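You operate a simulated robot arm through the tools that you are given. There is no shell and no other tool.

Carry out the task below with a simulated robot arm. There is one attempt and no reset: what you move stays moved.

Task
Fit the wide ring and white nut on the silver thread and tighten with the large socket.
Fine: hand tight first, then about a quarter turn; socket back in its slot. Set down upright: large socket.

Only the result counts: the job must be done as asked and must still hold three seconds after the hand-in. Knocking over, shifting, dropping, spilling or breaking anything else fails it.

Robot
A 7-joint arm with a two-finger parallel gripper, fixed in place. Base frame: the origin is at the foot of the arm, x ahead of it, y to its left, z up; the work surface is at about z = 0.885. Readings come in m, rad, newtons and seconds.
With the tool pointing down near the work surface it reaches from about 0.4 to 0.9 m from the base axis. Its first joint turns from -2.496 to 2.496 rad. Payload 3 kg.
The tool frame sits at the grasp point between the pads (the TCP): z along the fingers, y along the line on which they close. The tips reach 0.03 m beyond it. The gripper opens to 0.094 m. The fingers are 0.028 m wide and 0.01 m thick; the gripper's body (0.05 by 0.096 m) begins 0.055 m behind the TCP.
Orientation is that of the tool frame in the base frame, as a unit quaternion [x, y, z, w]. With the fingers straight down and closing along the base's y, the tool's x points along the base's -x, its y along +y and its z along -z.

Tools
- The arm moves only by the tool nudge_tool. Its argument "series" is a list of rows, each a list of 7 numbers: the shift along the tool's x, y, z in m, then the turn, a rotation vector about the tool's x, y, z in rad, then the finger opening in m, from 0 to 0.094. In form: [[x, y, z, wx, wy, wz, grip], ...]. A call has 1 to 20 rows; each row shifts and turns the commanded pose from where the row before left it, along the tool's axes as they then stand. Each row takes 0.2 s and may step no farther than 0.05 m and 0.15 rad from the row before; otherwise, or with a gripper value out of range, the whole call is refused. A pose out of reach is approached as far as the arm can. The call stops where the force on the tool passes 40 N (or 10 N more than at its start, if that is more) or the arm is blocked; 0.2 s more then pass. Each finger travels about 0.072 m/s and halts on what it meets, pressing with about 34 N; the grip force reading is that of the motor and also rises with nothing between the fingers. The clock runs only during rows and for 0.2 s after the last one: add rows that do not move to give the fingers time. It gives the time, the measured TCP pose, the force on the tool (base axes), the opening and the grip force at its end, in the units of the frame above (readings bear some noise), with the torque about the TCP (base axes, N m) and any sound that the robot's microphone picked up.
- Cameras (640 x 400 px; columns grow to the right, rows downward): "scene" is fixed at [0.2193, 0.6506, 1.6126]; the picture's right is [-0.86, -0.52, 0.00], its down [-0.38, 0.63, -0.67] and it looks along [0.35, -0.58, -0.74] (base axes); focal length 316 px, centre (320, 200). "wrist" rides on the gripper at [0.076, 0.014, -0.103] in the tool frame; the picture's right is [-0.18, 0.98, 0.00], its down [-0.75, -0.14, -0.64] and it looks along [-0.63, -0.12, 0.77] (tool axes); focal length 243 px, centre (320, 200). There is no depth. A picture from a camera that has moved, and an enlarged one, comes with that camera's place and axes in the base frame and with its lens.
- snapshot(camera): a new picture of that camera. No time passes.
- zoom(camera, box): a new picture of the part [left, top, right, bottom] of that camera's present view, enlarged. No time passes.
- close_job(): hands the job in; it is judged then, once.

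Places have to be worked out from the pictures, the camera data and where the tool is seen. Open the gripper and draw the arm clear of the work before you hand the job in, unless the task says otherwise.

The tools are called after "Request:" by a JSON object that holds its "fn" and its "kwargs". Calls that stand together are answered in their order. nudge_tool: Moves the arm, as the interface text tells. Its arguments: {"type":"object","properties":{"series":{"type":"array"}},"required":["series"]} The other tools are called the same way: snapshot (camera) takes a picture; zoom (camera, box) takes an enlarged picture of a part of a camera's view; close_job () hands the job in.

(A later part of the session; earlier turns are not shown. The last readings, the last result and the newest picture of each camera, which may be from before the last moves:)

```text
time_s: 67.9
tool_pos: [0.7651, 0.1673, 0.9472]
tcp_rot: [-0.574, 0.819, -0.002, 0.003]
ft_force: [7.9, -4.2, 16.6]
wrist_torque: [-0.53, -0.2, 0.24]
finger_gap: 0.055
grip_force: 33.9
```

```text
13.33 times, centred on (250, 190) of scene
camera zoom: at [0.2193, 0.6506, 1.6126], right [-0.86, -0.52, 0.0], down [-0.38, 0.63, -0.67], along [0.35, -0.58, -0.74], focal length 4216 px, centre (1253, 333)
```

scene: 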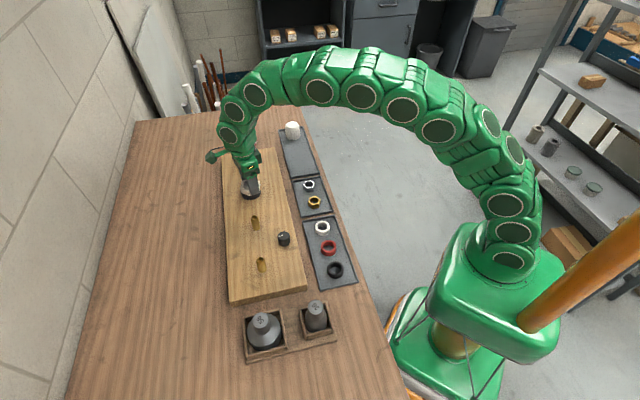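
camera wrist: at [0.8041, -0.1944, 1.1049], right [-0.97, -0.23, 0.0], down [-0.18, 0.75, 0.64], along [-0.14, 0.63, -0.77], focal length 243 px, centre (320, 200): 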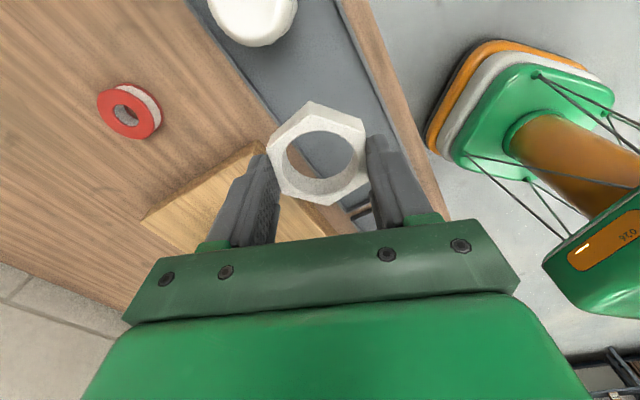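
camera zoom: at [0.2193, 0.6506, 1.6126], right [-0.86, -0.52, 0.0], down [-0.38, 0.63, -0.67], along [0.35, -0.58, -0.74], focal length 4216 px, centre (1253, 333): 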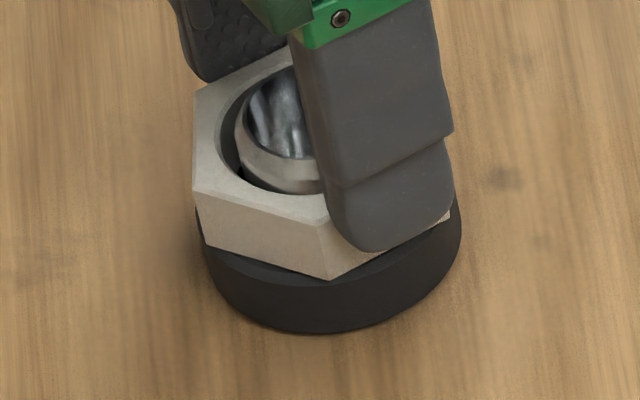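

Readings are ambiguous: axial force rose to 16 N with little torque. I release and lift to compare the nut's height with the earlier clear picture.

Request:
{"fn": "nudge_tool", "kwargs": {"series": [[0, 0, -0.001, 0, 0, 0, 0.04], [0, 0, 0, 0, 0, 0, 0.06], [0, 0, 0, 0, 0, 0, 0.07], [0, 0, 0, 0, 0, 0, 0.075], [0, 0, -0.03, 0, 0, 0, 0.075], [0, 0, -0.04, 0, 0, 0, 0.075], [0, 0, 0, 0, 0, 0, 0.075], [0, 0, 0, 0, 0, 0, 0.075]]}}

Request:
{"fn": "zoom", "kwargs": {"camera": "scene", "box": [235, 175, 265, 205]}}

Request:
{"fn": "zoom", "kwargs": {"camera": "wrist", "box": [240, 60, 400, 180]}}

```text
time_s: 69.7
tool_pos: [0.7646, 0.1689, 1.0178]
tcp_rot: [-0.575, 0.818, 0.0, 0.001]
ft_force: [0.3, -0.9, 0.7]
wrist_torque: [-0.01, -0.01, 0.0]
finger_gap: 0.075
grip_force: 0.0
```

```text
13.33 times, centred on (250, 190) of scene
camera zoom: at [0.2193, 0.6506, 1.6126], right [-0.86, -0.52, 0.0], down [-0.38, 0.63, -0.67], along [0.35, -0.58, -0.74], focal length 4216 px, centre (1253, 333)
```

zoom: 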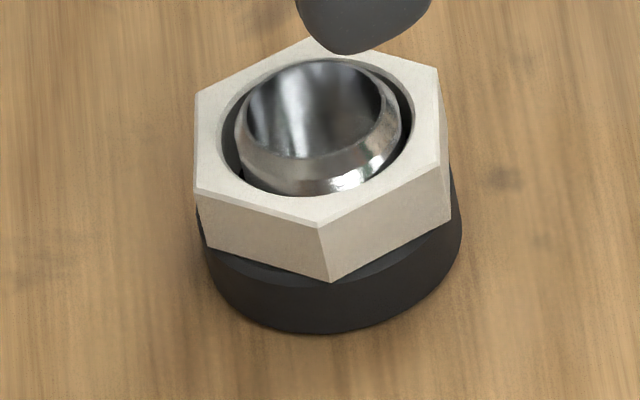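

```text
3.33 times, centred on (320, 120) of wrist
camera zoom: at [0.7251, 0.1016, 1.1188], right [-0.86, 0.51, 0.0], down [0.39, 0.66, 0.64], along [0.33, 0.55, -0.77], focal length 809 px, centre (320, 467)
```

zoom: 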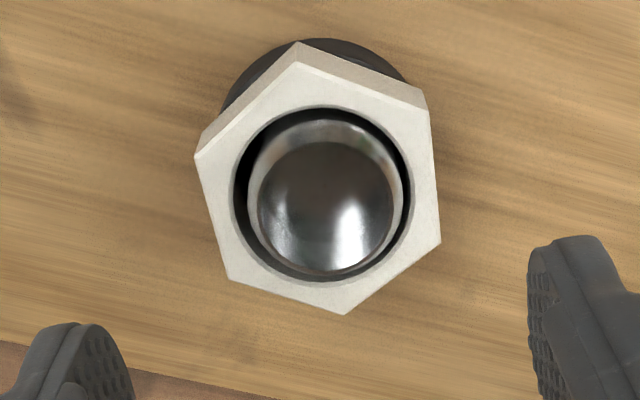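

The nut's top height is unchanged (z≈0.926) and it is centred under the tool. I regrip it here and test cleanly: turn with no feed and record force at each step.

Request:
{"fn": "nudge_tool", "kwargs": {"series": [[0, 0, 0.03, 0, 0, 0, 0.07], [0, 0, 0.03, 0, 0, 0, 0.07], [0, 0, 0.0105, 0, 0, 0, 0.07], [0, 0, 0, 0, 0, 0, 0.06], [0, 0, 0, 0, 0, 0, 0.05], [0, 0, 0, 0, 0, 0, 0.04], [0, 0, 0, 0, 0, 0, 0.04]]}}

Request:
{"fn": "nudge_tool", "kwargs": {"series": [[0, 0, 0, 0, 0, 0.1, 0.04], [0, 0, 0, 0, 0, 0.1, 0.04], [0, 0, 0, 0, 0, 0.1, 0.04], [0, 0, 0, 0, 0, 0.1, 0.04], [0, 0, 0, 0, 0, 0.1, 0.04]]}}

Request:
{"fn": "nudge_tool", "kwargs": {"series": [[0, 0, 0, 0, 0, 0.1, 0.04], [0, 0, 0, 0, 0, 0.1, 0.04], [0, 0, 0, 0, 0, 0.1, 0.04], [0, 0, 0, 0, 0, 0.1, 0.04], [0, 0, 0, 0, 0, 0.1, 0.04]]}}

```text
time_s: 71.3
tool_pos: [0.7646, 0.1677, 0.9452]
tcp_rot: [-0.575, 0.818, 0.0, 0.001]
ft_force: [-4.5, 0.8, 5.5]
wrist_torque: [-0.03, 0.14, -0.01]
finger_gap: 0.0549
grip_force: 34.0
```

```text
time_s: 72.5
tool_pos: [0.7632, 0.1684, 0.9451]
tcp_rot: [-0.354, 0.935, 0.0, 0.003]
ft_force: [2.6, 0.4, 0.6]
wrist_torque: [-0.06, -0.14, 0.08]
finger_gap: 0.0551
grip_force: 34.5
```

```text
time_s: 73.7
tool_pos: [0.7642, 0.1688, 0.9447]
tcp_rot: [-0.112, 0.994, 0.0, 0.002]
ft_force: [0.9, -0.4, -2.5]
wrist_torque: [-0.01, 0.02, 0.02]
finger_gap: 0.0549
grip_force: 34.3
```

Force falls steadily as I turn with no feed (5.5, 0.6, -2.5 N), so the nut does descend slowly. I continue the same test.

Request:
{"fn": "nudge_tool", "kwargs": {"series": [[0, 0, 0, 0, 0, 0.1, 0.04], [0, 0, 0, 0, 0, 0.1, 0.04], [0, 0, 0, 0, 0, 0.1, 0.04], [0, 0, 0, 0, 0, 0.1, 0.04], [0, 0, 0, 0, 0, 0.1, 0.04]]}}

Request:
{"fn": "nudge_tool", "kwargs": {"series": [[0, 0, 0, 0, 0, 0.1, 0.04], [0, 0, 0, 0, 0, 0.1, 0.04], [0, 0, 0, 0, 0, 0.1, 0.04], [0, 0, 0, 0, 0, 0.1, 0.04], [0, 0, 0, 0, 0, 0.1, 0.04]]}}

Request:
{"fn": "zoom", "kwargs": {"camera": "scene", "box": [235, 175, 265, 205]}}

```text
time_s: 74.9
tool_pos: [0.7645, 0.1688, 0.9459]
tcp_rot: [0.137, 0.991, 0.001, 0.003]
ft_force: [2.4, 0.0, 1.0]
wrist_torque: [-0.08, -0.02, 0.06]
finger_gap: 0.0548
grip_force: 33.8
```

```text
time_s: 76.1
tool_pos: [0.7643, 0.1683, 0.9461]
tcp_rot: [0.377, 0.926, 0.0, 0.002]
ft_force: [0.5, -0.5, -5.3]
wrist_torque: [-0.02, 0.0, 0.01]
finger_gap: 0.0549
grip_force: 34.3
```

```text
13.33 times, centred on (250, 190) of scene
camera zoom: at [0.2193, 0.6506, 1.6126], right [-0.86, -0.52, 0.0], down [-0.38, 0.63, -0.67], along [0.35, -0.58, -0.74], focal length 4216 px, centre (1253, 333)
```

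zoom: 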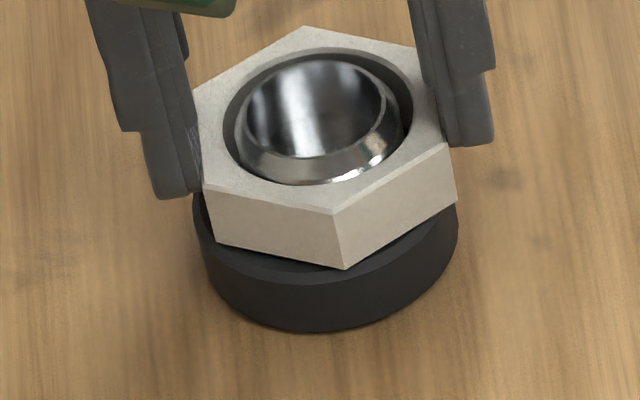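

The nut now looks slightly higher and tilted compared with before. I open the fingers and see where it settles.

Request:
{"fn": "nudge_tool", "kwargs": {"series": [[0, 0, 0, 0, 0, 0, 0.06], [0, 0, 0, 0, 0, 0, 0.07], [0, 0, 0, 0, 0, 0, 0.075], [0, 0, 0, 0, 0, 0, 0.075]]}}

Request:
{"fn": "zoom", "kwargs": {"camera": "scene", "box": [235, 175, 265, 205]}}

Request:
{"fn": "zoom", "kwargs": {"camera": "wrist", "box": [240, 90, 400, 210]}}

```text
time_s: 77.1
tool_pos: [0.7649, 0.1696, 0.9463]
tcp_rot: [0.377, 0.926, 0.0, 0.001]
ft_force: [0.1, -0.3, -0.5]
wrist_torque: [0.0, -0.02, 0.0]
finger_gap: 0.0748
grip_force: 0.1
```

```text
13.33 times, centred on (250, 190) of scene
camera zoom: at [0.2193, 0.6506, 1.6126], right [-0.86, -0.52, 0.0], down [-0.38, 0.63, -0.67], along [0.35, -0.58, -0.74], focal length 4216 px, centre (1253, 333)
```

zoom: 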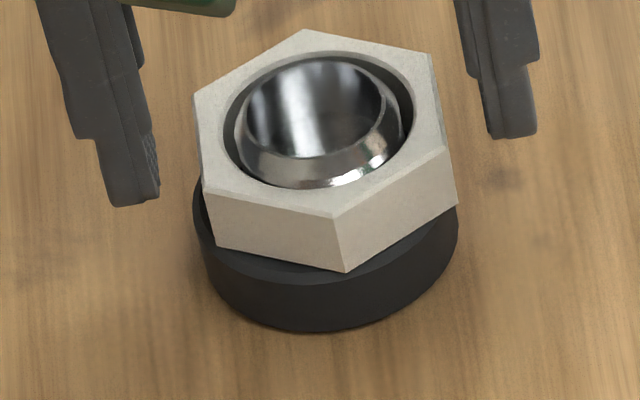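

```text
3.33 times, centred on (320, 150) of wrist
camera zoom: at [0.7198, 0.2313, 1.0492], right [0.82, 0.57, 0.0], down [0.44, -0.63, 0.64], along [0.37, -0.52, -0.77], focal length 809 px, centre (320, 367)
```

zoom: 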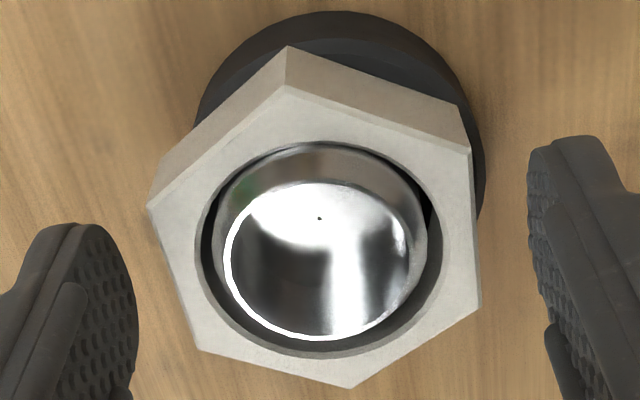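

The nut is held by the thread with some play and is not tight yet. I regrip and keep turning clockwise without much feed until torque really rises.

Request:
{"fn": "nudge_tool", "kwargs": {"series": [[0, 0, 0.001, 0, 0, 0, 0.06], [0, 0, 0, 0, 0, 0, 0.05], [0, 0, 0, 0, 0, 0, 0.04], [0, 0, 0, 0, 0, 0, 0.04]]}}

Request:
{"fn": "nudge_tool", "kwargs": {"series": [[0, 0, 0, 0, 0, 0.15, 0.04], [0, 0, 0, 0, 0, 0.15, 0.04], [0, 0, 0, 0, 0, 0.15, 0.04], [0, 0, 0, 0, 0, 0.15, 0.04], [0, 0, 0, 0, 0, 0, 0.04]]}}

Request:
{"fn": "nudge_tool", "kwargs": {"series": [[0, 0, 0, 0, 0, 0.15, 0.04], [0, 0, 0, 0, 0, 0.15, 0.04], [0, 0, 0, 0, 0, 0.15, 0.04], [0, 0, 0, 0, 0, 0.15, 0.04], [0, 0, 0, 0, 0, 0, 0.04]]}}

Request:
{"fn": "zoom", "kwargs": {"camera": "scene", "box": [235, 175, 265, 205]}}

```text
time_s: 78.1
tool_pos: [0.7633, 0.1704, 0.9446]
tcp_rot: [0.378, 0.926, 0.002, 0.002]
ft_force: [-2.0, -3.2, 2.2]
wrist_torque: [-0.14, 0.1, 0.0]
finger_gap: 0.0553
grip_force: 33.8
```

```text
time_s: 79.3
tool_pos: [0.7647, 0.1691, 0.9447]
tcp_rot: [0.635, 0.773, 0.003, 0.002]
ft_force: [4.4, -0.3, 27.9]
wrist_torque: [0.0, -0.17, 0.01]
finger_gap: 0.055
grip_force: 34.3
```

```text
time_s: 80.5
tool_pos: [0.7637, 0.1699, 0.9449]
tcp_rot: [0.835, 0.551, 0.002, 0.001]
ft_force: [4.8, -2.0, 10.0]
wrist_torque: [-0.26, -0.19, -0.02]
finger_gap: 0.0551
grip_force: 33.8
```

```text
13.33 times, centred on (250, 190) of scene
camera zoom: at [0.2193, 0.6506, 1.6126], right [-0.86, -0.52, 0.0], down [-0.38, 0.63, -0.67], along [0.35, -0.58, -0.74], focal length 4216 px, centre (1253, 333)
```

zoom: 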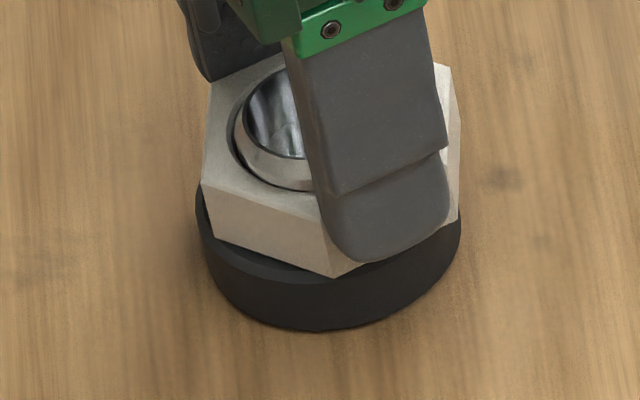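

Axial force varies oddly with angle, so I want a decisive check that the thread is engaged: a slow 4 mm pull upward, limited by the force stop.

Request:
{"fn": "nudge_tool", "kwargs": {"series": [[0, 0, -0.001, 0, 0, 0, 0.04], [0, 0, -0.001, 0, 0, 0, 0.04], [0, 0, -0.001, 0, 0, 0, 0.04], [0, 0, -0.001, 0, 0, 0, 0.04], [0, 0, 0, 0, 0, 0, 0.04]]}}

Request:
{"fn": "zoom", "kwargs": {"camera": "scene", "box": [235, 175, 265, 205]}}

Request:
{"fn": "zoom", "kwargs": {"camera": "wrist", "box": [240, 90, 400, 210]}}

```text
time_s: 81.7
tool_pos: [0.7641, 0.168, 0.9471]
tcp_rot: [0.835, 0.551, 0.001, -0.001]
ft_force: [0.0, -0.4, -13.1]
wrist_torque: [0.03, 0.0, -0.02]
finger_gap: 0.0551
grip_force: 33.8
```

```text
13.33 times, centred on (250, 190) of scene
camera zoom: at [0.2193, 0.6506, 1.6126], right [-0.86, -0.52, 0.0], down [-0.38, 0.63, -0.67], along [0.35, -0.58, -0.74], focal length 4216 px, centre (1253, 333)
```

zoom: 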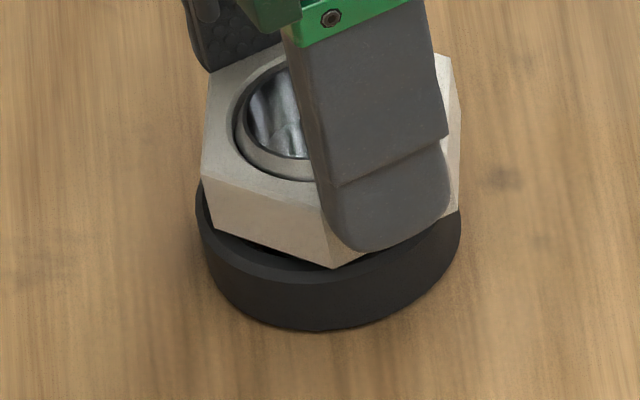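

```text
3.33 times, centred on (320, 150) of wrist
camera zoom: at [0.8064, 0.2325, 1.0508], right [0.83, -0.56, 0.0], down [-0.43, -0.64, 0.64], along [-0.35, -0.53, -0.77], focal length 809 px, centre (320, 367)
```

zoom: 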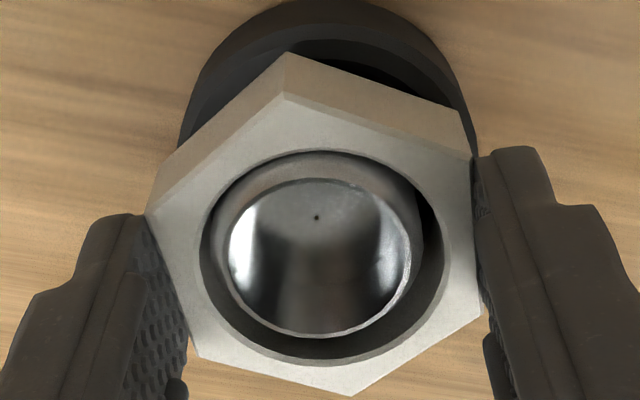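

The nut rose about 3 mm with 13 N drag, so the thread hold is doubtful. I pull a further 5 mm to see if the drag stays constant (loose) or grows (threaded).

Request:
{"fn": "nudge_tool", "kwargs": {"series": [[0, 0, -0.001, 0, 0, 0, 0.04], [0, 0, -0.001, 0, 0, 0, 0.04], [0, 0, -0.001, 0, 0, 0, 0.04], [0, 0, -0.001, 0, 0, 0, 0.04], [0, 0, -0.001, 0, 0, 0, 0.04], [0, 0, 0, 0, 0, 0, 0.04]]}}

Request:
{"fn": "zoom", "kwargs": {"camera": "scene", "box": [235, 175, 265, 205]}}

Request:
{"fn": "zoom", "kwargs": {"camera": "wrist", "box": [240, 90, 400, 210]}}

```text
time_s: 83.1
tool_pos: [0.7646, 0.1694, 0.9535]
tcp_rot: [0.834, 0.551, 0.001, -0.001]
ft_force: [0.2, -0.7, -26.6]
wrist_torque: [0.04, -0.01, -0.04]
finger_gap: 0.0549
grip_force: 34.1
```

```text
13.33 times, centred on (250, 190) of scene
camera zoom: at [0.2193, 0.6506, 1.6126], right [-0.86, -0.52, 0.0], down [-0.38, 0.63, -0.67], along [0.35, -0.58, -0.74], focal length 4216 px, centre (1253, 333)
```

zoom: 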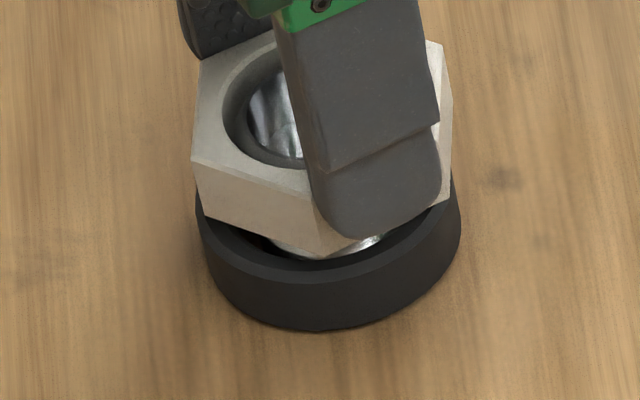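

```text
3.33 times, centred on (320, 150) of wrist
camera zoom: at [0.8072, 0.2334, 1.0555], right [0.83, -0.56, 0.0], down [-0.43, -0.64, 0.64], along [-0.35, -0.53, -0.77], focal length 809 px, centre (320, 367)
```

zoom: 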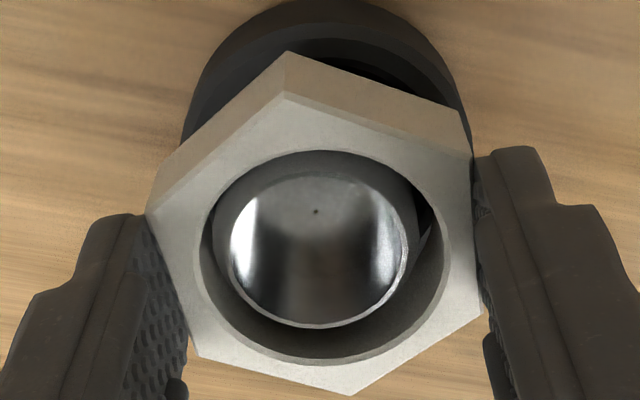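

The nut did rise (about 8 mm) but with growing 26 N pull and no lateral force. I hold still to see whether this force decays or persists.

Request:
{"fn": "nudge_tool", "kwargs": {"series": [[0, 0, 0, 0, 0, 0, 0.04], [0, 0, 0, 0, 0, 0, 0.04], [0, 0, 0, 0, 0, 0, 0.04], [0, 0, 0, 0, 0, 0, 0.04], [0, 0, 0, 0, 0, 0, 0.04]]}}

Request:
{"fn": "zoom", "kwargs": {"camera": "scene", "box": [235, 175, 265, 205]}}

```text
time_s: 84.3
tool_pos: [0.7644, 0.1699, 0.9523]
tcp_rot: [0.834, 0.551, 0.001, 0.0]
ft_force: [0.1, -0.1, -25.7]
wrist_torque: [0.03, -0.03, 0.02]
finger_gap: 0.055
grip_force: 34.1
```

```text
13.33 times, centred on (250, 190) of scene
camera zoom: at [0.2193, 0.6506, 1.6126], right [-0.86, -0.52, 0.0], down [-0.38, 0.63, -0.67], along [0.35, -0.58, -0.74], focal length 4216 px, centre (1253, 333)
```

zoom: 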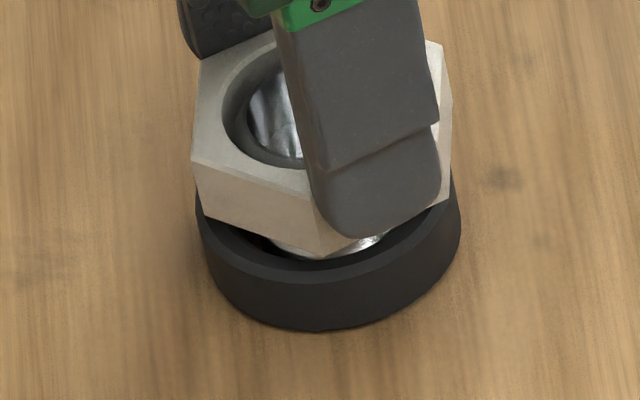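

The pull persists while still. I turn 0.3 rad clockwise at this height to see whether it is friction (collapses) or a real thread hold.

Request:
{"fn": "nudge_tool", "kwargs": {"series": [[0, 0, 0, 0, 0, 0.1, 0.04], [0, 0, 0, 0, 0, 0.1, 0.04], [0, 0, 0, 0, 0, 0.1, 0.04], [0, 0, 0, 0, 0, 0, 0.04]]}}

Request:
{"fn": "zoom", "kwargs": {"camera": "scene", "box": [235, 175, 265, 205]}}

```text
time_s: 85.3
tool_pos: [0.764, 0.1696, 0.9531]
tcp_rot: [0.908, 0.419, 0.0, 0.0]
ft_force: [-0.7, 0.2, -26.4]
wrist_torque: [0.04, -0.01, 0.0]
finger_gap: 0.0549
grip_force: 33.7
```

```text
13.33 times, centred on (250, 190) of scene
camera zoom: at [0.2193, 0.6506, 1.6126], right [-0.86, -0.52, 0.0], down [-0.38, 0.63, -0.67], along [0.35, -0.58, -0.74], focal length 4216 px, centre (1253, 333)
```

zoom: 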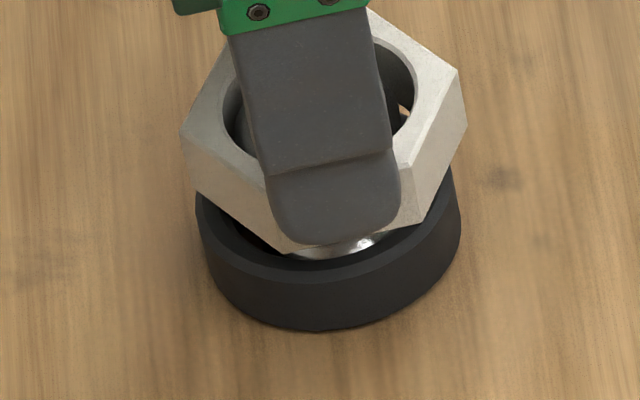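

Force stays at -26 N with zero torque, so it is not friction. I open the fingers here and watch whether the nut drops, springs back or stays.

Request:
{"fn": "nudge_tool", "kwargs": {"series": [[0, 0, 0, 0, 0, 0, 0.06], [0, 0, 0, 0, 0, 0, 0.07], [0, 0, 0, 0, 0, 0, 0.075], [0, 0, 0, 0, 0, 0, 0.075]]}}

Request:
{"fn": "zoom", "kwargs": {"camera": "scene", "box": [235, 175, 265, 205]}}

Request:
{"fn": "zoom", "kwargs": {"camera": "wrist", "box": [240, 90, 400, 210]}}

```text
time_s: 86.3
tool_pos: [0.7644, 0.1681, 0.9544]
tcp_rot: [0.908, 0.42, 0.002, 0.0]
ft_force: [0.8, 0.5, -0.6]
wrist_torque: [-0.01, 0.02, -0.03]
finger_gap: 0.0748
grip_force: 0.0
```

```text
13.33 times, centred on (250, 190) of scene
camera zoom: at [0.2193, 0.6506, 1.6126], right [-0.86, -0.52, 0.0], down [-0.38, 0.63, -0.67], along [0.35, -0.58, -0.74], focal length 4216 px, centre (1253, 333)
```

zoom: 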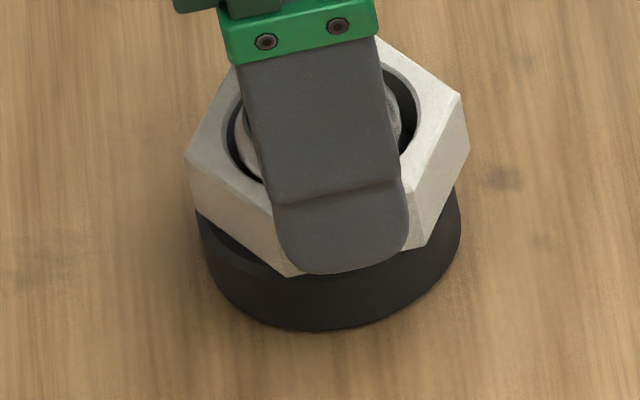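

```text
3.33 times, centred on (320, 150) of wrist
camera zoom: at [0.8247, 0.2171, 1.0565], right [0.63, -0.78, 0.0], down [-0.6, -0.48, 0.64], along [-0.5, -0.4, -0.77], focal length 809 px, centre (320, 367)
```

zoom: 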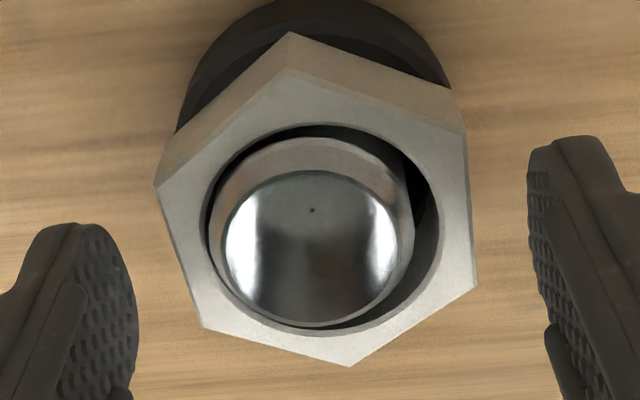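

The nut dropped back to the same rest height on release. I lift away for an unobstructed, high-zoom view of the gap between nut and ring.

Request:
{"fn": "nudge_tool", "kwargs": {"series": [[0, 0, -0.03, 0, 0, 0, 0.075], [0, 0, -0.04, 0, 0, 0, 0.075], [0, 0, -0.02, 0, 0, 0, 0.075], [0.03, 0, 0, 0, 0, 0, 0.075], [0, 0, 0, 0, 0, 0, 0.075]]}}

Request:
{"fn": "zoom", "kwargs": {"camera": "scene", "box": [240, 178, 262, 202]}}

Request:
{"fn": "snapshot", "kwargs": {"camera": "wrist"}}

```text
time_s: 87.5
tool_pos: [0.7852, 0.1907, 1.045]
tcp_rot: [0.908, 0.42, 0.001, 0.001]
ft_force: [0.1, 0.1, 0.0]
wrist_torque: [0.02, 0.02, 0.0]
finger_gap: 0.0748
grip_force: 0.2
```

```text
16.00 times, centred on (251, 190) of scene
camera zoom: at [0.2193, 0.6506, 1.6126], right [-0.86, -0.52, 0.0], down [-0.38, 0.63, -0.67], along [0.35, -0.58, -0.74], focal length 5059 px, centre (1424, 360)
```

zoom: 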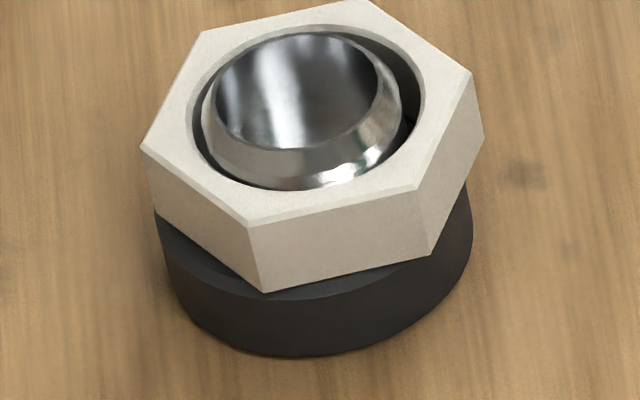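

```text
taken
camera wrist: at [0.8443, 0.2382, 1.147], right [0.63, -0.78, 0.0], down [-0.6, -0.48, 0.64], along [-0.5, -0.4, -0.77], focal length 243 px, centre (320, 200)
```

wrist: 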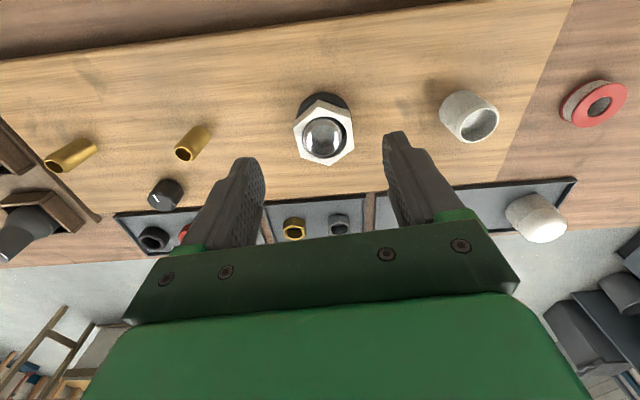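

The nut may be cocked on the stud. I zoom with both cameras to measure its tilt.

Request:
{"fn": "zoom", "kwargs": {"camera": "wrist", "box": [285, 80, 365, 180]}}

Request:
{"fn": "zoom", "kwargs": {"camera": "scene", "box": [232, 170, 268, 206]}}

```text
4.00 times, centred on (325, 130) of wrist
camera zoom: at [0.8443, 0.2382, 1.147], right [0.63, -0.78, 0.0], down [-0.6, -0.48, 0.64], along [-0.5, -0.4, -0.77], focal length 970 px, centre (300, 480)
```

zoom: 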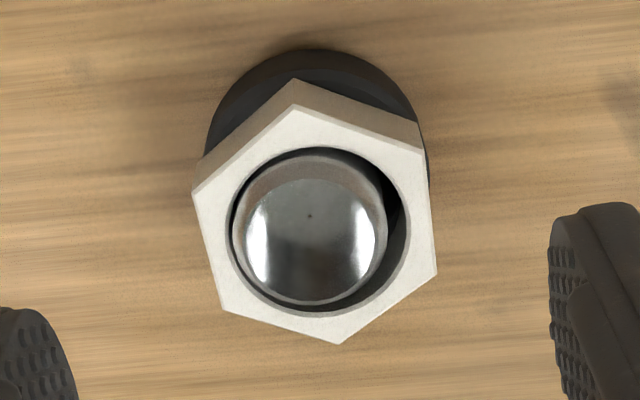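

```text
11.11 times, centred on (250, 188) of scene
camera zoom: at [0.2193, 0.6506, 1.6126], right [-0.86, -0.52, 0.0], down [-0.38, 0.63, -0.67], along [0.35, -0.58, -0.74], focal length 3513 px, centre (1098, 333)
```

zoom: 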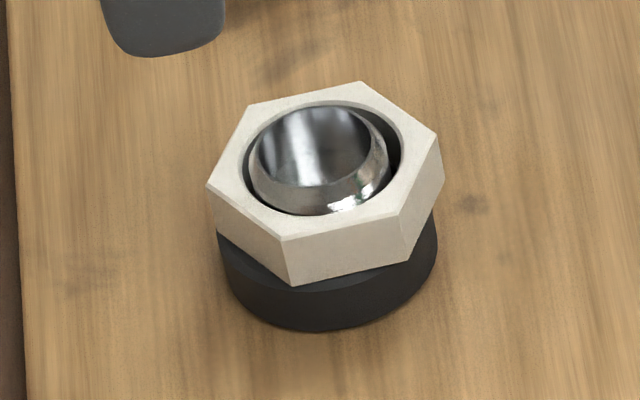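

The nut is actually level; it rests flat on the ring, loosely, about 2 mm off the stud axis. I regrip it, centre it on the stud, raise it 4 mm and turn both ways to learn how the thread acts.

Request:
{"fn": "nudge_tool", "kwargs": {"series": [[-0.0318, -0.0014, 0, 0, 0, 0, 0.075], [0, 0, 0.03, 0, 0, 0, 0.072], [0, 0, 0.03, 0, 0, 0, 0.07], [0, 0, 0.025, 0, 0, 0, 0.07], [0, 0, 0.0128, 0, 0, 0, 0.07], [0, 0, 0, 0, 0, 0, 0.06], [0, 0, 0, 0, 0, 0, 0.05], [0, 0, 0, 0, 0, 0, 0.04], [0, 0, 0, 0, 0, 0, 0.04]]}}

Request:
{"fn": "nudge_tool", "kwargs": {"series": [[0.0018, 0, 0, 0, 0, 0, 0.04], [0, 0, -0.002, 0, 0, 0, 0.04], [0, 0, -0.002, 0, 0, 0, 0.04], [0, 0, 0, 0, 0, 0, 0.04]]}}

Request:
{"fn": "nudge_tool", "kwargs": {"series": [[0, 0, 0, 0, 0, -0.15, 0.04], [0, 0, 0, 0, 0, -0.15, 0.04], [0, 0, 0, 0, 0, -0.15, 0.04], [0, 0, 0, 0, 0, -0.15, 0.04], [0, 0, 0, 0, 0, -0.15, 0.04], [0, 0, 0, 0, 0, -0.15, 0.04], [0, 0, 0, 0, 0, 0, 0.04]]}}

Request:
{"fn": "zoom", "kwargs": {"camera": "wrist", "box": [240, 90, 400, 210]}}

```text
time_s: 89.5
tool_pos: [0.7617, 0.1684, 0.9471]
tcp_rot: [0.908, 0.42, 0.002, 0.001]
ft_force: [-0.5, -2.2, 3.4]
wrist_torque: [-0.01, -0.01, -0.01]
finger_gap: 0.0547
grip_force: 34.0
```

```text
time_s: 90.5
tool_pos: [0.7642, 0.1685, 0.9499]
tcp_rot: [0.907, 0.421, 0.001, 0.0]
ft_force: [0.3, 0.6, -13.1]
wrist_torque: [0.01, -0.02, 0.01]
finger_gap: 0.0549
grip_force: 34.1
```

```text
time_s: 92.1
tool_pos: [0.7623, 0.1704, 0.9508]
tcp_rot: [0.635, 0.773, 0.002, 0.001]
ft_force: [-0.2, -0.2, -14.4]
wrist_torque: [-0.01, 0.01, -0.01]
finger_gap: 0.0548
grip_force: 34.1
```

```text
3.33 times, centred on (320, 150) of wrist
camera zoom: at [0.762, 0.2468, 1.0532], right [1.0, 0.01, 0.0], down [0.01, -0.77, 0.64], along [0.01, -0.64, -0.77], focal length 809 px, centre (320, 367)
```

zoom: 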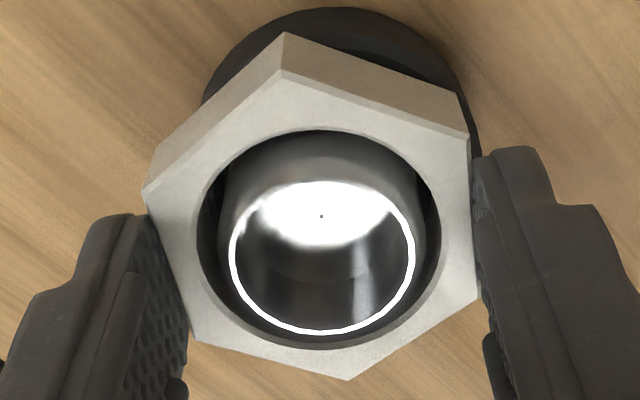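

Raised 4 mm, the pull is -13 N and turning does not change it, so a soft hold pulls the nut down to a fixed height. I zoom on the ring now to measure its height and the gap.

Request:
{"fn": "zoom", "kwargs": {"camera": "scene", "box": [240, 184, 262, 204]}}

Request:
{"fn": "zoom", "kwargs": {"camera": "scene", "box": [235, 170, 265, 205]}}

```text
16.00 times, centred on (251, 194) of scene
camera zoom: at [0.2193, 0.6506, 1.6126], right [-0.86, -0.52, 0.0], down [-0.38, 0.63, -0.67], along [0.35, -0.58, -0.74], focal length 5059 px, centre (1424, 296)
```

zoom: 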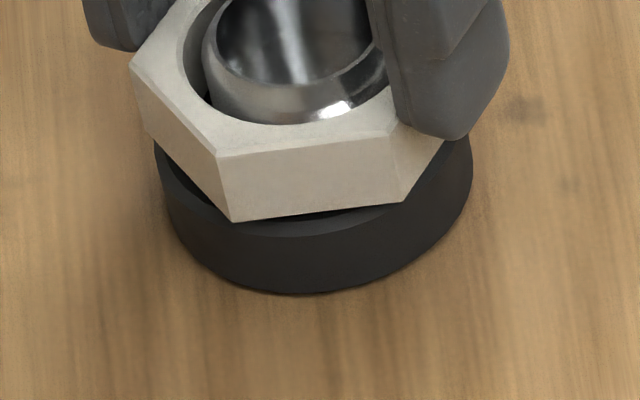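

```text
11.43 times, centred on (250, 188) of scene
camera zoom: at [0.2193, 0.6506, 1.6126], right [-0.86, -0.52, 0.0], down [-0.38, 0.63, -0.67], along [0.35, -0.58, -0.74], focal length 3613 px, centre (1120, 343)
```

zoom: 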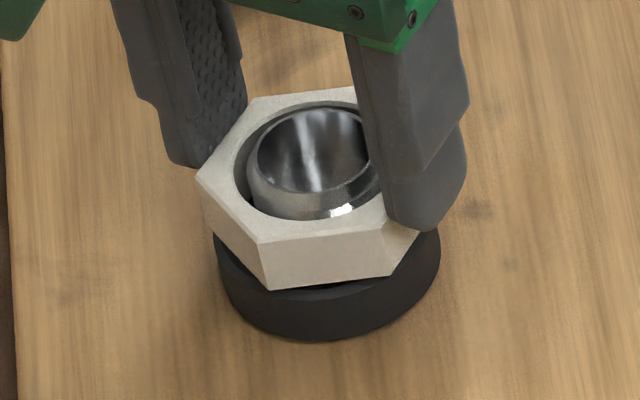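

I lower the nut back, then continue clockwise to about -150°, since the thread may have a fine pitch with a gap still remaining.

Request:
{"fn": "nudge_tool", "kwargs": {"series": [[0, 0, 0.002, 0, 0, 0, 0.04], [0, 0, 0.002, 0, 0, 0, 0.04], [0, 0, 0, 0, 0, 0.15, 0.04], [0, 0, 0, 0, 0, 0.15, 0.04], [0, 0, 0, 0, 0, 0.15, 0.04], [0, 0, 0, 0, 0, 0.15, 0.04]]}}

Request:
{"fn": "nudge_tool", "kwargs": {"series": [[0, 0, 0, 0, 0, 0.15, 0.04], [0, 0, 0, 0, 0, 0.15, 0.04], [0, 0, 0, 0, 0, 0.15, 0.04], [0, 0, 0, 0, 0, 0.15, 0.04], [0, 0, 0, 0, 0, 0.041, 0.04]]}}

Request:
{"fn": "zoom", "kwargs": {"camera": "wrist", "box": [240, 90, 400, 210]}}

```text
time_s: 93.5
tool_pos: [0.7644, 0.1692, 0.9459]
tcp_rot: [0.834, 0.551, 0.003, 0.0]
ft_force: [5.2, 0.1, 21.1]
wrist_torque: [-0.14, -0.2, 0.38]
finger_gap: 0.0546
grip_force: 34.5
```

```text
time_s: 94.7
tool_pos: [0.7639, 0.1675, 0.9447]
tcp_rot: [0.966, 0.259, 0.002, -0.001]
ft_force: [9.6, -1.7, 10.5]
wrist_torque: [-0.15, -0.35, 0.07]
finger_gap: 0.0547
grip_force: 34.7
```

```text
3.33 times, centred on (320, 150) of wrist
camera zoom: at [0.8364, 0.1942, 1.0485], right [0.33, -0.94, 0.0], down [-0.73, -0.26, 0.64], along [-0.6, -0.21, -0.77], focal length 809 px, centre (320, 367)
```

zoom: 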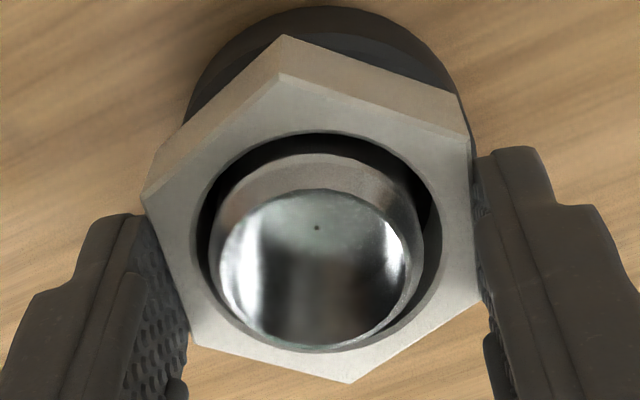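

With the nut pressed on the ring it turns with only friction torque (0.38 N·m), so I need to know whether the thread ever engaged. I pull straight up further in 2 mm steps; the force stop protects it.

Request:
{"fn": "nudge_tool", "kwargs": {"series": [[0, 0, -0.002, 0, 0, 0, 0.04], [0, 0, -0.002, 0, 0, 0, 0.04], [0, 0, -0.002, 0, 0, 0, 0.04], [0, 0, -0.002, 0, 0, 0, 0.04], [0, 0, -0.002, 0, 0, 0, 0.04], [0, 0, -0.002, 0, 0, 0, 0.04], [0, 0, -0.002, 0, 0, 0, 0.04], [0, 0, -0.002, 0, 0, 0, 0.04], [0, 0, 0, 0, 0, 0, 0.04]]}}

Request:
{"fn": "zoom", "kwargs": {"camera": "scene", "box": [235, 170, 265, 205]}}

Request:
{"fn": "zoom", "kwargs": {"camera": "wrist", "box": [240, 90, 400, 210]}}

```text
time_s: 96.7
tool_pos: [0.7625, 0.1692, 0.9615]
tcp_rot: [0.965, 0.261, 0.001, -0.001]
ft_force: [0.8, -0.1, -30.3]
wrist_torque: [-0.03, -0.01, 0.0]
finger_gap: 0.055
grip_force: 33.9
```

```text
11.43 times, centred on (250, 188) of scene
camera zoom: at [0.2193, 0.6506, 1.6126], right [-0.86, -0.52, 0.0], down [-0.38, 0.63, -0.67], along [0.35, -0.58, -0.74], focal length 3613 px, centre (1120, 343)
```

zoom: 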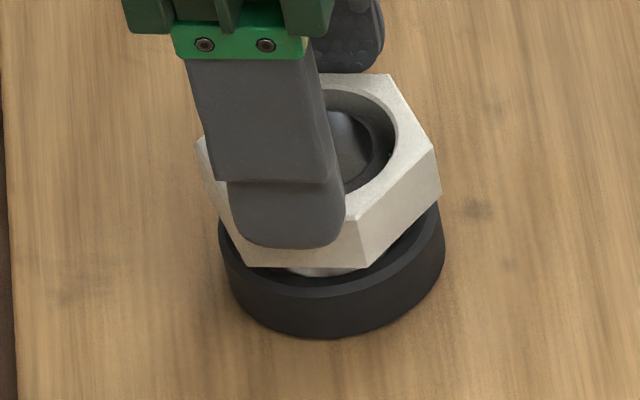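

```text
3.33 times, centred on (320, 150) of wrist
camera zoom: at [0.8359, 0.1946, 1.0643], right [0.33, -0.94, 0.0], down [-0.72, -0.26, 0.64], along [-0.6, -0.21, -0.77], focal length 809 px, centre (320, 367)
```

zoom: 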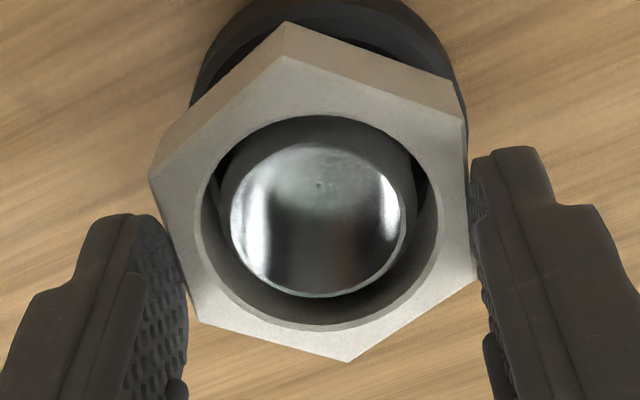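

The nut holds against 30 N until the pads slip, so the thread is engaged, with a soft axial hold. It needs more turns, so I release, go back down, and turn the open gripper back 300° around the nut for a long clockwise run.

Request:
{"fn": "nudge_tool", "kwargs": {"series": [[0, 0, 0, 0, 0, 0, 0.065], [0, 0, 0, 0, 0, 0, 0.08], [0, 0, 0.008, 0, 0, 0, 0.08], [0, 0, 0.008, 0, 0, -0.1496, 0.08], [0, 0, 0, 0, 0, -0.1496, 0.08], [0, 0, 0, 0, 0, -0.1496, 0.08], [0, 0, 0, 0, 0, -0.1496, 0.08], [0, 0, 0, 0, 0, -0.1496, 0.08], [0, 0, 0, 0, 0, -0.1496, 0.08], [0, 0, 0, 0, 0, -0.1496, 0.08], [0, 0, 0, 0, 0, -0.1496, 0.08], [0, 0, 0, 0, 0, -0.1496, 0.08], [0, 0, 0, 0, 0, -0.1496, 0.08], [0, 0, 0, 0, 0, -0.1496, 0.08], [0, 0, 0, 0, 0, -0.1496, 0.08], [0, 0, 0, 0, 0, -0.1496, 0.08], [0, 0, 0, 0, 0, -0.1496, 0.08], [0, 0, 0, 0, 0, -0.1496, 0.08], [0, 0, 0, 0, 0, -0.1496, 0.08]]}}

Request:
{"fn": "nudge_tool", "kwargs": {"series": [[0, 0, 0, 0, 0, -0.1496, 0.08], [0, 0, 0, 0, 0, -0.1496, 0.08], [0, 0, 0, 0, 0, -0.1496, 0.08], [0, 0, 0, 0, 0, -0.1496, 0.08], [0, 0, 0, 0, 0, -0.1496, 0.08], [0, 0, 0, 0, 0, -0.1496, 0.08], [0, 0, 0, 0, 0, -0.1496, 0.08], [0, 0, 0, 0, 0, -0.1496, 0.08], [0, 0, 0, 0, 0, -0.1496, 0.08], [0, 0, 0, 0, 0, -0.1496, 0.08], [0, 0, 0, 0, 0, -0.1496, 0.08], [0, 0, 0, 0, 0, -0.1496, 0.08], [0, 0, 0, 0, 0, -0.1496, 0.08], [0, 0, 0, 0, 0, -0.1496, 0.08], [0, 0, 0, 0, 0, -0.1496, 0.08], [0, 0, 0, 0, 0, -0.1496, 0.08], [0, 0, 0, 0, 0, -0.1496, 0.08], [0, 0, 0, 0, 0, -0.1496, 0.08], [0, 0, 0, 0, 0, 0, 0.08], [0, 0, 0, 0, 0, 0, 0.08]]}}

Request:
{"fn": "zoom", "kwargs": {"camera": "wrist", "box": [240, 90, 400, 210]}}

Request:
{"fn": "zoom", "kwargs": {"camera": "scene", "box": [235, 170, 265, 205]}}

```text
time_s: 100.7
tool_pos: [0.7636, 0.1698, 0.9456]
tcp_rot: [0.109, 0.994, 0.001, 0.001]
ft_force: [0.2, -0.5, 0.4]
wrist_torque: [0.0, -0.01, 0.04]
finger_gap: 0.0801
grip_force: 0.0
```

```text
time_s: 104.9
tool_pos: [0.7634, 0.1712, 0.9456]
tcp_rot: [0.945, -0.328, 0.001, -0.001]
ft_force: [0.6, 0.9, 0.3]
wrist_torque: [-0.01, 0.04, -0.01]
finger_gap: 0.0801
grip_force: 0.0
```

```text
3.33 times, centred on (320, 150) of wrist
camera zoom: at [0.8137, 0.1112, 1.0487], right [-0.75, -0.66, 0.0], down [-0.5, 0.58, 0.64], along [-0.42, 0.49, -0.77], focal length 809 px, centre (320, 367)
```

zoom: 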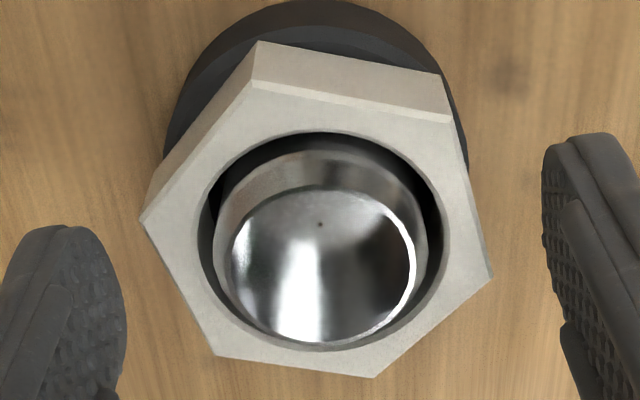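

```text
11.43 times, centred on (250, 188) of scene
camera zoom: at [0.2193, 0.6506, 1.6126], right [-0.86, -0.52, 0.0], down [-0.38, 0.63, -0.67], along [0.35, -0.58, -0.74], focal length 3613 px, centre (1120, 343)
```

zoom: 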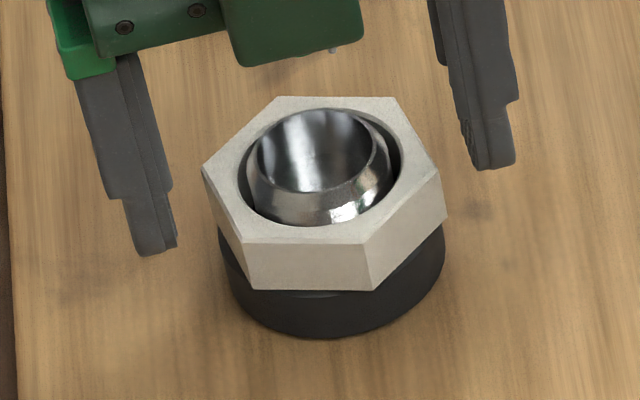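

The nut stayed put and its top is now about 0.9245, slowly going down over the turns, consistent with a fine pitch near 2 mm. I align the last 8.6°, grip, and make a long clockwise run in stages, watching torque.

Request:
{"fn": "nudge_tool", "kwargs": {"series": [[0, 0, 0, 0, 0, -0.15, 0.08], [0, 0, 0, 0, 0, 0, 0.07], [0, 0, 0, 0, 0, 0, 0.06], [0, 0, 0, 0, 0, 0, 0.05], [0, 0, 0, 0, 0, 0, 0.04], [0, 0, 0, 0, 0, 0, 0.04]]}}

Request:
{"fn": "nudge_tool", "kwargs": {"series": [[0, 0, 0, 0, 0, 0.15, 0.04], [0, 0, 0, 0, 0, 0.15, 0.04], [0, 0, 0, 0, 0, 0.15, 0.04], [0, 0, 0, 0, 0, 0.15, 0.04], [0, 0, 0, 0, 0, 0.15, 0.04], [0, 0, 0, 0, 0, 0.15, 0.04], [0, 0, 0, 0, 0, 0, 0.04]]}}

Request:
{"fn": "nudge_tool", "kwargs": {"series": [[0, 0, 0.0002, 0, 0, 0.15, 0.04], [0, 0, 0, 0, 0, 0.15, 0.04], [0, 0, 0, 0, 0, 0.15, 0.04], [0, 0, 0, 0, 0, 0.15, 0.04], [0, 0, 0, 0, 0, 0.15, 0.04], [0, 0, 0, 0, 0, 0.15, 0.04], [0, 0, 0, 0, 0, 0, 0.04]]}}

```text
time_s: 106.3
tool_pos: [0.7622, 0.1695, 0.9465]
tcp_rot: [0.966, -0.258, 0.002, -0.001]
ft_force: [-2.3, -1.9, 0.3]
wrist_torque: [-0.02, 0.07, -0.01]
finger_gap: 0.0546
grip_force: 33.9
```

```text
time_s: 107.9
tool_pos: [0.7636, 0.1697, 0.9455]
tcp_rot: [0.758, -0.653, 0.0, -0.002]
ft_force: [7.5, 0.7, 12.2]
wrist_torque: [-0.23, -0.36, 0.05]
finger_gap: 0.0551
grip_force: 34.5
```

```text
time_s: 109.5
tool_pos: [0.7634, 0.1707, 0.9449]
tcp_rot: [-0.399, 0.917, 0.0, 0.002]
ft_force: [-1.0, -1.6, 26.1]
wrist_torque: [-0.19, 0.12, 0.04]
finger_gap: 0.0552
grip_force: 34.0
```

Axial force grew to +26 N during the turn with little torque. I zoom now and after releasing to see how the nut moves.

Request:
{"fn": "zoom", "kwargs": {"camera": "scene", "box": [235, 170, 265, 205]}}

Request:
{"fn": "zoom", "kwargs": {"camera": "wrist", "box": [240, 90, 400, 210]}}

Request:
{"fn": "nudge_tool", "kwargs": {"series": [[0, 0, 0, 0, 0, 0, 0.06], [0, 0, 0, 0, 0, 0, 0.075], [0, 0, 0, 0, 0, 0, 0.08], [0, 0, 0, 0, 0, 0, 0.08]]}}

Request:
{"fn": "zoom", "kwargs": {"camera": "scene", "box": [235, 170, 265, 205]}}

Request:
{"fn": "zoom", "kwargs": {"camera": "wrist", "box": [240, 90, 400, 210]}}

```text
11.43 times, centred on (250, 188) of scene
camera zoom: at [0.2193, 0.6506, 1.6126], right [-0.86, -0.52, 0.0], down [-0.38, 0.63, -0.67], along [0.35, -0.58, -0.74], focal length 3613 px, centre (1120, 343)
```

zoom: 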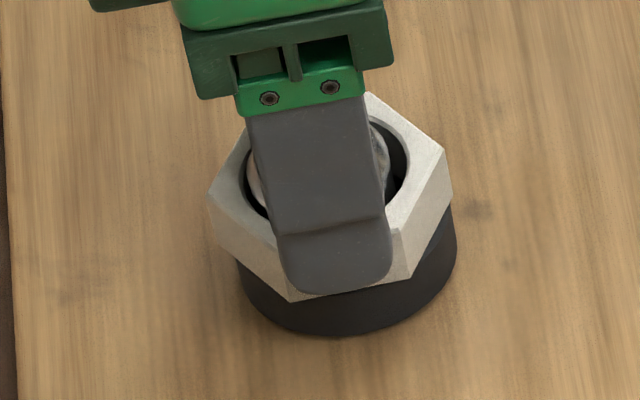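

```text
3.33 times, centred on (320, 150) of wrist
camera zoom: at [0.6993, 0.1237, 1.0477], right [-0.59, 0.81, 0.0], down [0.62, 0.45, 0.64], along [0.52, 0.38, -0.76], focal length 809 px, centre (320, 367)
```

zoom: 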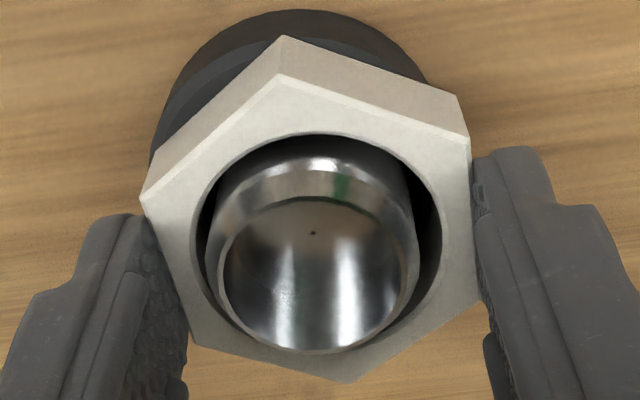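

```text
time_s: 110.5
tool_pos: [0.7619, 0.171, 0.9445]
tcp_rot: [-0.4, 0.917, 0.0, 0.002]
ft_force: [0.1, -0.1, -0.9]
wrist_torque: [-0.01, 0.01, -0.01]
finger_gap: 0.08
grip_force: 0.2
```

```text
11.43 times, centred on (250, 188) of scene
camera zoom: at [0.2193, 0.6506, 1.6126], right [-0.86, -0.52, 0.0], down [-0.38, 0.63, -0.67], along [0.35, -0.58, -0.74], focal length 3613 px, centre (1120, 343)
```

zoom: 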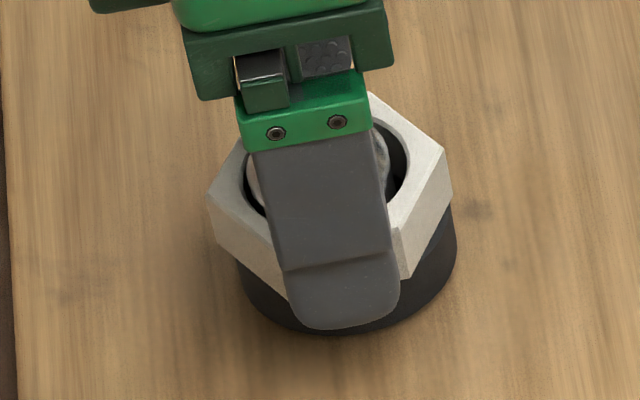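

```text
3.33 times, centred on (320, 150) of wrist
camera zoom: at [0.6997, 0.1235, 1.0471], right [-0.59, 0.8, 0.0], down [0.61, 0.45, 0.64], along [0.52, 0.38, -0.76], focal length 809 px, centre (320, 367)
```

zoom: 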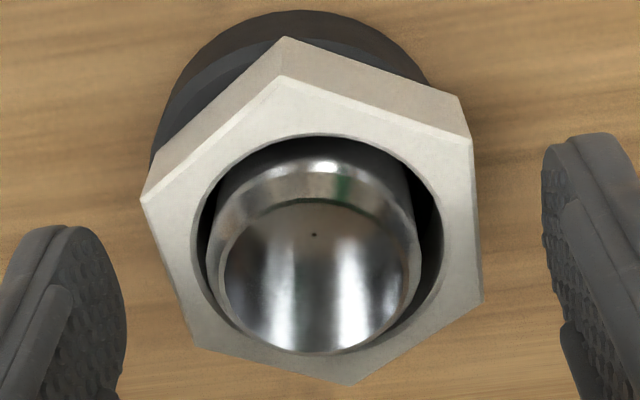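

The nut and ring moved sideways together and the nut sits on the ring. To learn the thread's behaviour cleanly, I regrip, lift 2.5 mm off the ring, and turn clockwise in stages with no feed.

Request:
{"fn": "nudge_tool", "kwargs": {"series": [[0, 0, 0, 0, 0, 0, 0.065], [0, 0, 0, 0, 0, 0, 0.05], [0, 0, 0, 0, 0, 0, 0.04], [0, 0, 0, 0, 0, 0, 0.04], [0, 0, -0.0015, 0, 0, 0, 0.04], [0, 0, -0.0015, 0, 0, 0, 0.04], [0, 0, 0, 0, 0, 0, 0.04]]}}

Request:
{"fn": "nudge_tool", "kwargs": {"series": [[0, 0, 0, 0, 0, 0.15, 0.04], [0, 0, 0, 0, 0, 0.15, 0.04], [0, 0, 0, 0, 0, 0.15, 0.04], [0, 0, 0, 0, 0, 0.15, 0.04], [0, 0, 0, 0, 0, 0.15, 0.04], [0, 0, 0, 0, 0, 0.15, 0.04], [0, 0, 0, 0, 0, 0, 0.04]]}}

Request:
{"fn": "nudge_tool", "kwargs": {"series": [[0, 0, 0, 0, 0, 0.15, 0.04], [0, 0, 0, 0, 0, 0.15, 0.04], [0, 0, 0, 0, 0, 0.15, 0.04], [0, 0, 0, 0, 0, 0.15, 0.04], [0, 0, 0, 0, 0, 0.15, 0.04], [0, 0, 0, 0, 0, 0.15, 0.04], [0, 0, 0, 0, 0, 0, 0.04]]}}

Request:
{"fn": "nudge_tool", "kwargs": {"series": [[0, 0, 0, 0, 0, 0.15, 0.04], [0, 0, 0, 0, 0, 0.15, 0.04], [0, 0, 0, 0, 0, 0.15, 0.04], [0, 0, 0, 0, 0, 0.15, 0.04], [0, 0, 0, 0, 0, 0.15, 0.04], [0, 0, 0, 0, 0, 0.15, 0.04], [0, 0, 0, 0, 0, 0, 0.04]]}}

```text
time_s: 112.1
tool_pos: [0.7631, 0.171, 0.9476]
tcp_rot: [-0.4, 0.916, 0.0, 0.0]
ft_force: [-0.6, 0.3, -11.2]
wrist_torque: [0.02, -0.02, 0.03]
finger_gap: 0.055
grip_force: 33.9
```

```text
time_s: 113.7
tool_pos: [0.763, 0.1696, 0.9475]
tcp_rot: [0.04, 0.999, 0.001, 0.001]
ft_force: [0.3, -0.2, -11.0]
wrist_torque: [-0.01, -0.03, -0.01]
finger_gap: 0.0548
grip_force: 33.4
```

```text
time_s: 115.3
tool_pos: [0.7625, 0.17, 0.9487]
tcp_rot: [0.471, 0.882, 0.001, 0.002]
ft_force: [0.0, 0.5, -13.2]
wrist_torque: [-0.02, 0.01, 0.03]
finger_gap: 0.0549
grip_force: 33.4
```

```text
time_s: 116.9
tool_pos: [0.7633, 0.1694, 0.9487]
tcp_rot: [0.807, 0.591, 0.002, 0.001]
ft_force: [-0.3, -0.2, -14.6]
wrist_torque: [-0.03, 0.03, 0.0]
finger_gap: 0.0547
grip_force: 34.0
```

This is clean: while lifted, the pull grows steadily with clockwise turns (-11.2 to -14.6 N), so the thread is engaged with about 2-2.5 mm pitch. I release and check the nut's height and the gap to the ring.

Request:
{"fn": "nudge_tool", "kwargs": {"series": [[0, 0, 0.0015, 0, 0, 0, 0.04], [0, 0, 0.0015, 0, 0, 0, 0.04], [0, 0, 0, 0, 0, 0, 0.065], [0, 0, 0, 0, 0, 0, 0.08], [0, 0, 0, 0, 0, 0, 0.08]]}}

Request:
{"fn": "zoom", "kwargs": {"camera": "wrist", "box": [240, 90, 400, 210]}}

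Request:
{"fn": "zoom", "kwargs": {"camera": "scene", "box": [240, 182, 262, 202]}}

```text
time_s: 118.1
tool_pos: [0.7636, 0.1691, 0.9468]
tcp_rot: [0.807, 0.591, 0.001, 0.0]
ft_force: [0.5, -0.2, -0.9]
wrist_torque: [-0.01, -0.02, -0.01]
finger_gap: 0.0801
grip_force: 0.0
```

```text
3.33 times, centred on (320, 150) of wrist
camera zoom: at [0.7997, 0.2373, 1.0494], right [0.88, -0.47, 0.0], down [-0.36, -0.68, 0.64], along [-0.3, -0.56, -0.77], focal length 809 px, centre (320, 367)
```

zoom: 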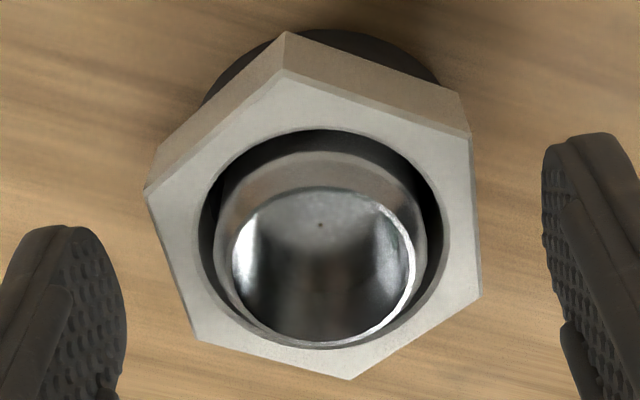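

```text
16.00 times, centred on (251, 192) of scene
camera zoom: at [0.2193, 0.6506, 1.6126], right [-0.86, -0.52, 0.0], down [-0.38, 0.63, -0.67], along [0.35, -0.58, -0.74], focal length 5059 px, centre (1424, 328)
```

zoom: 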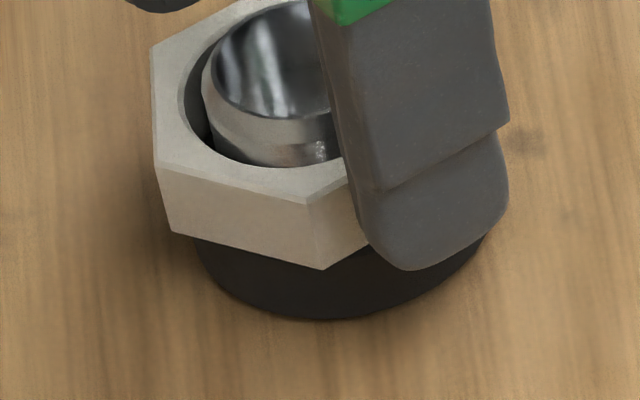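

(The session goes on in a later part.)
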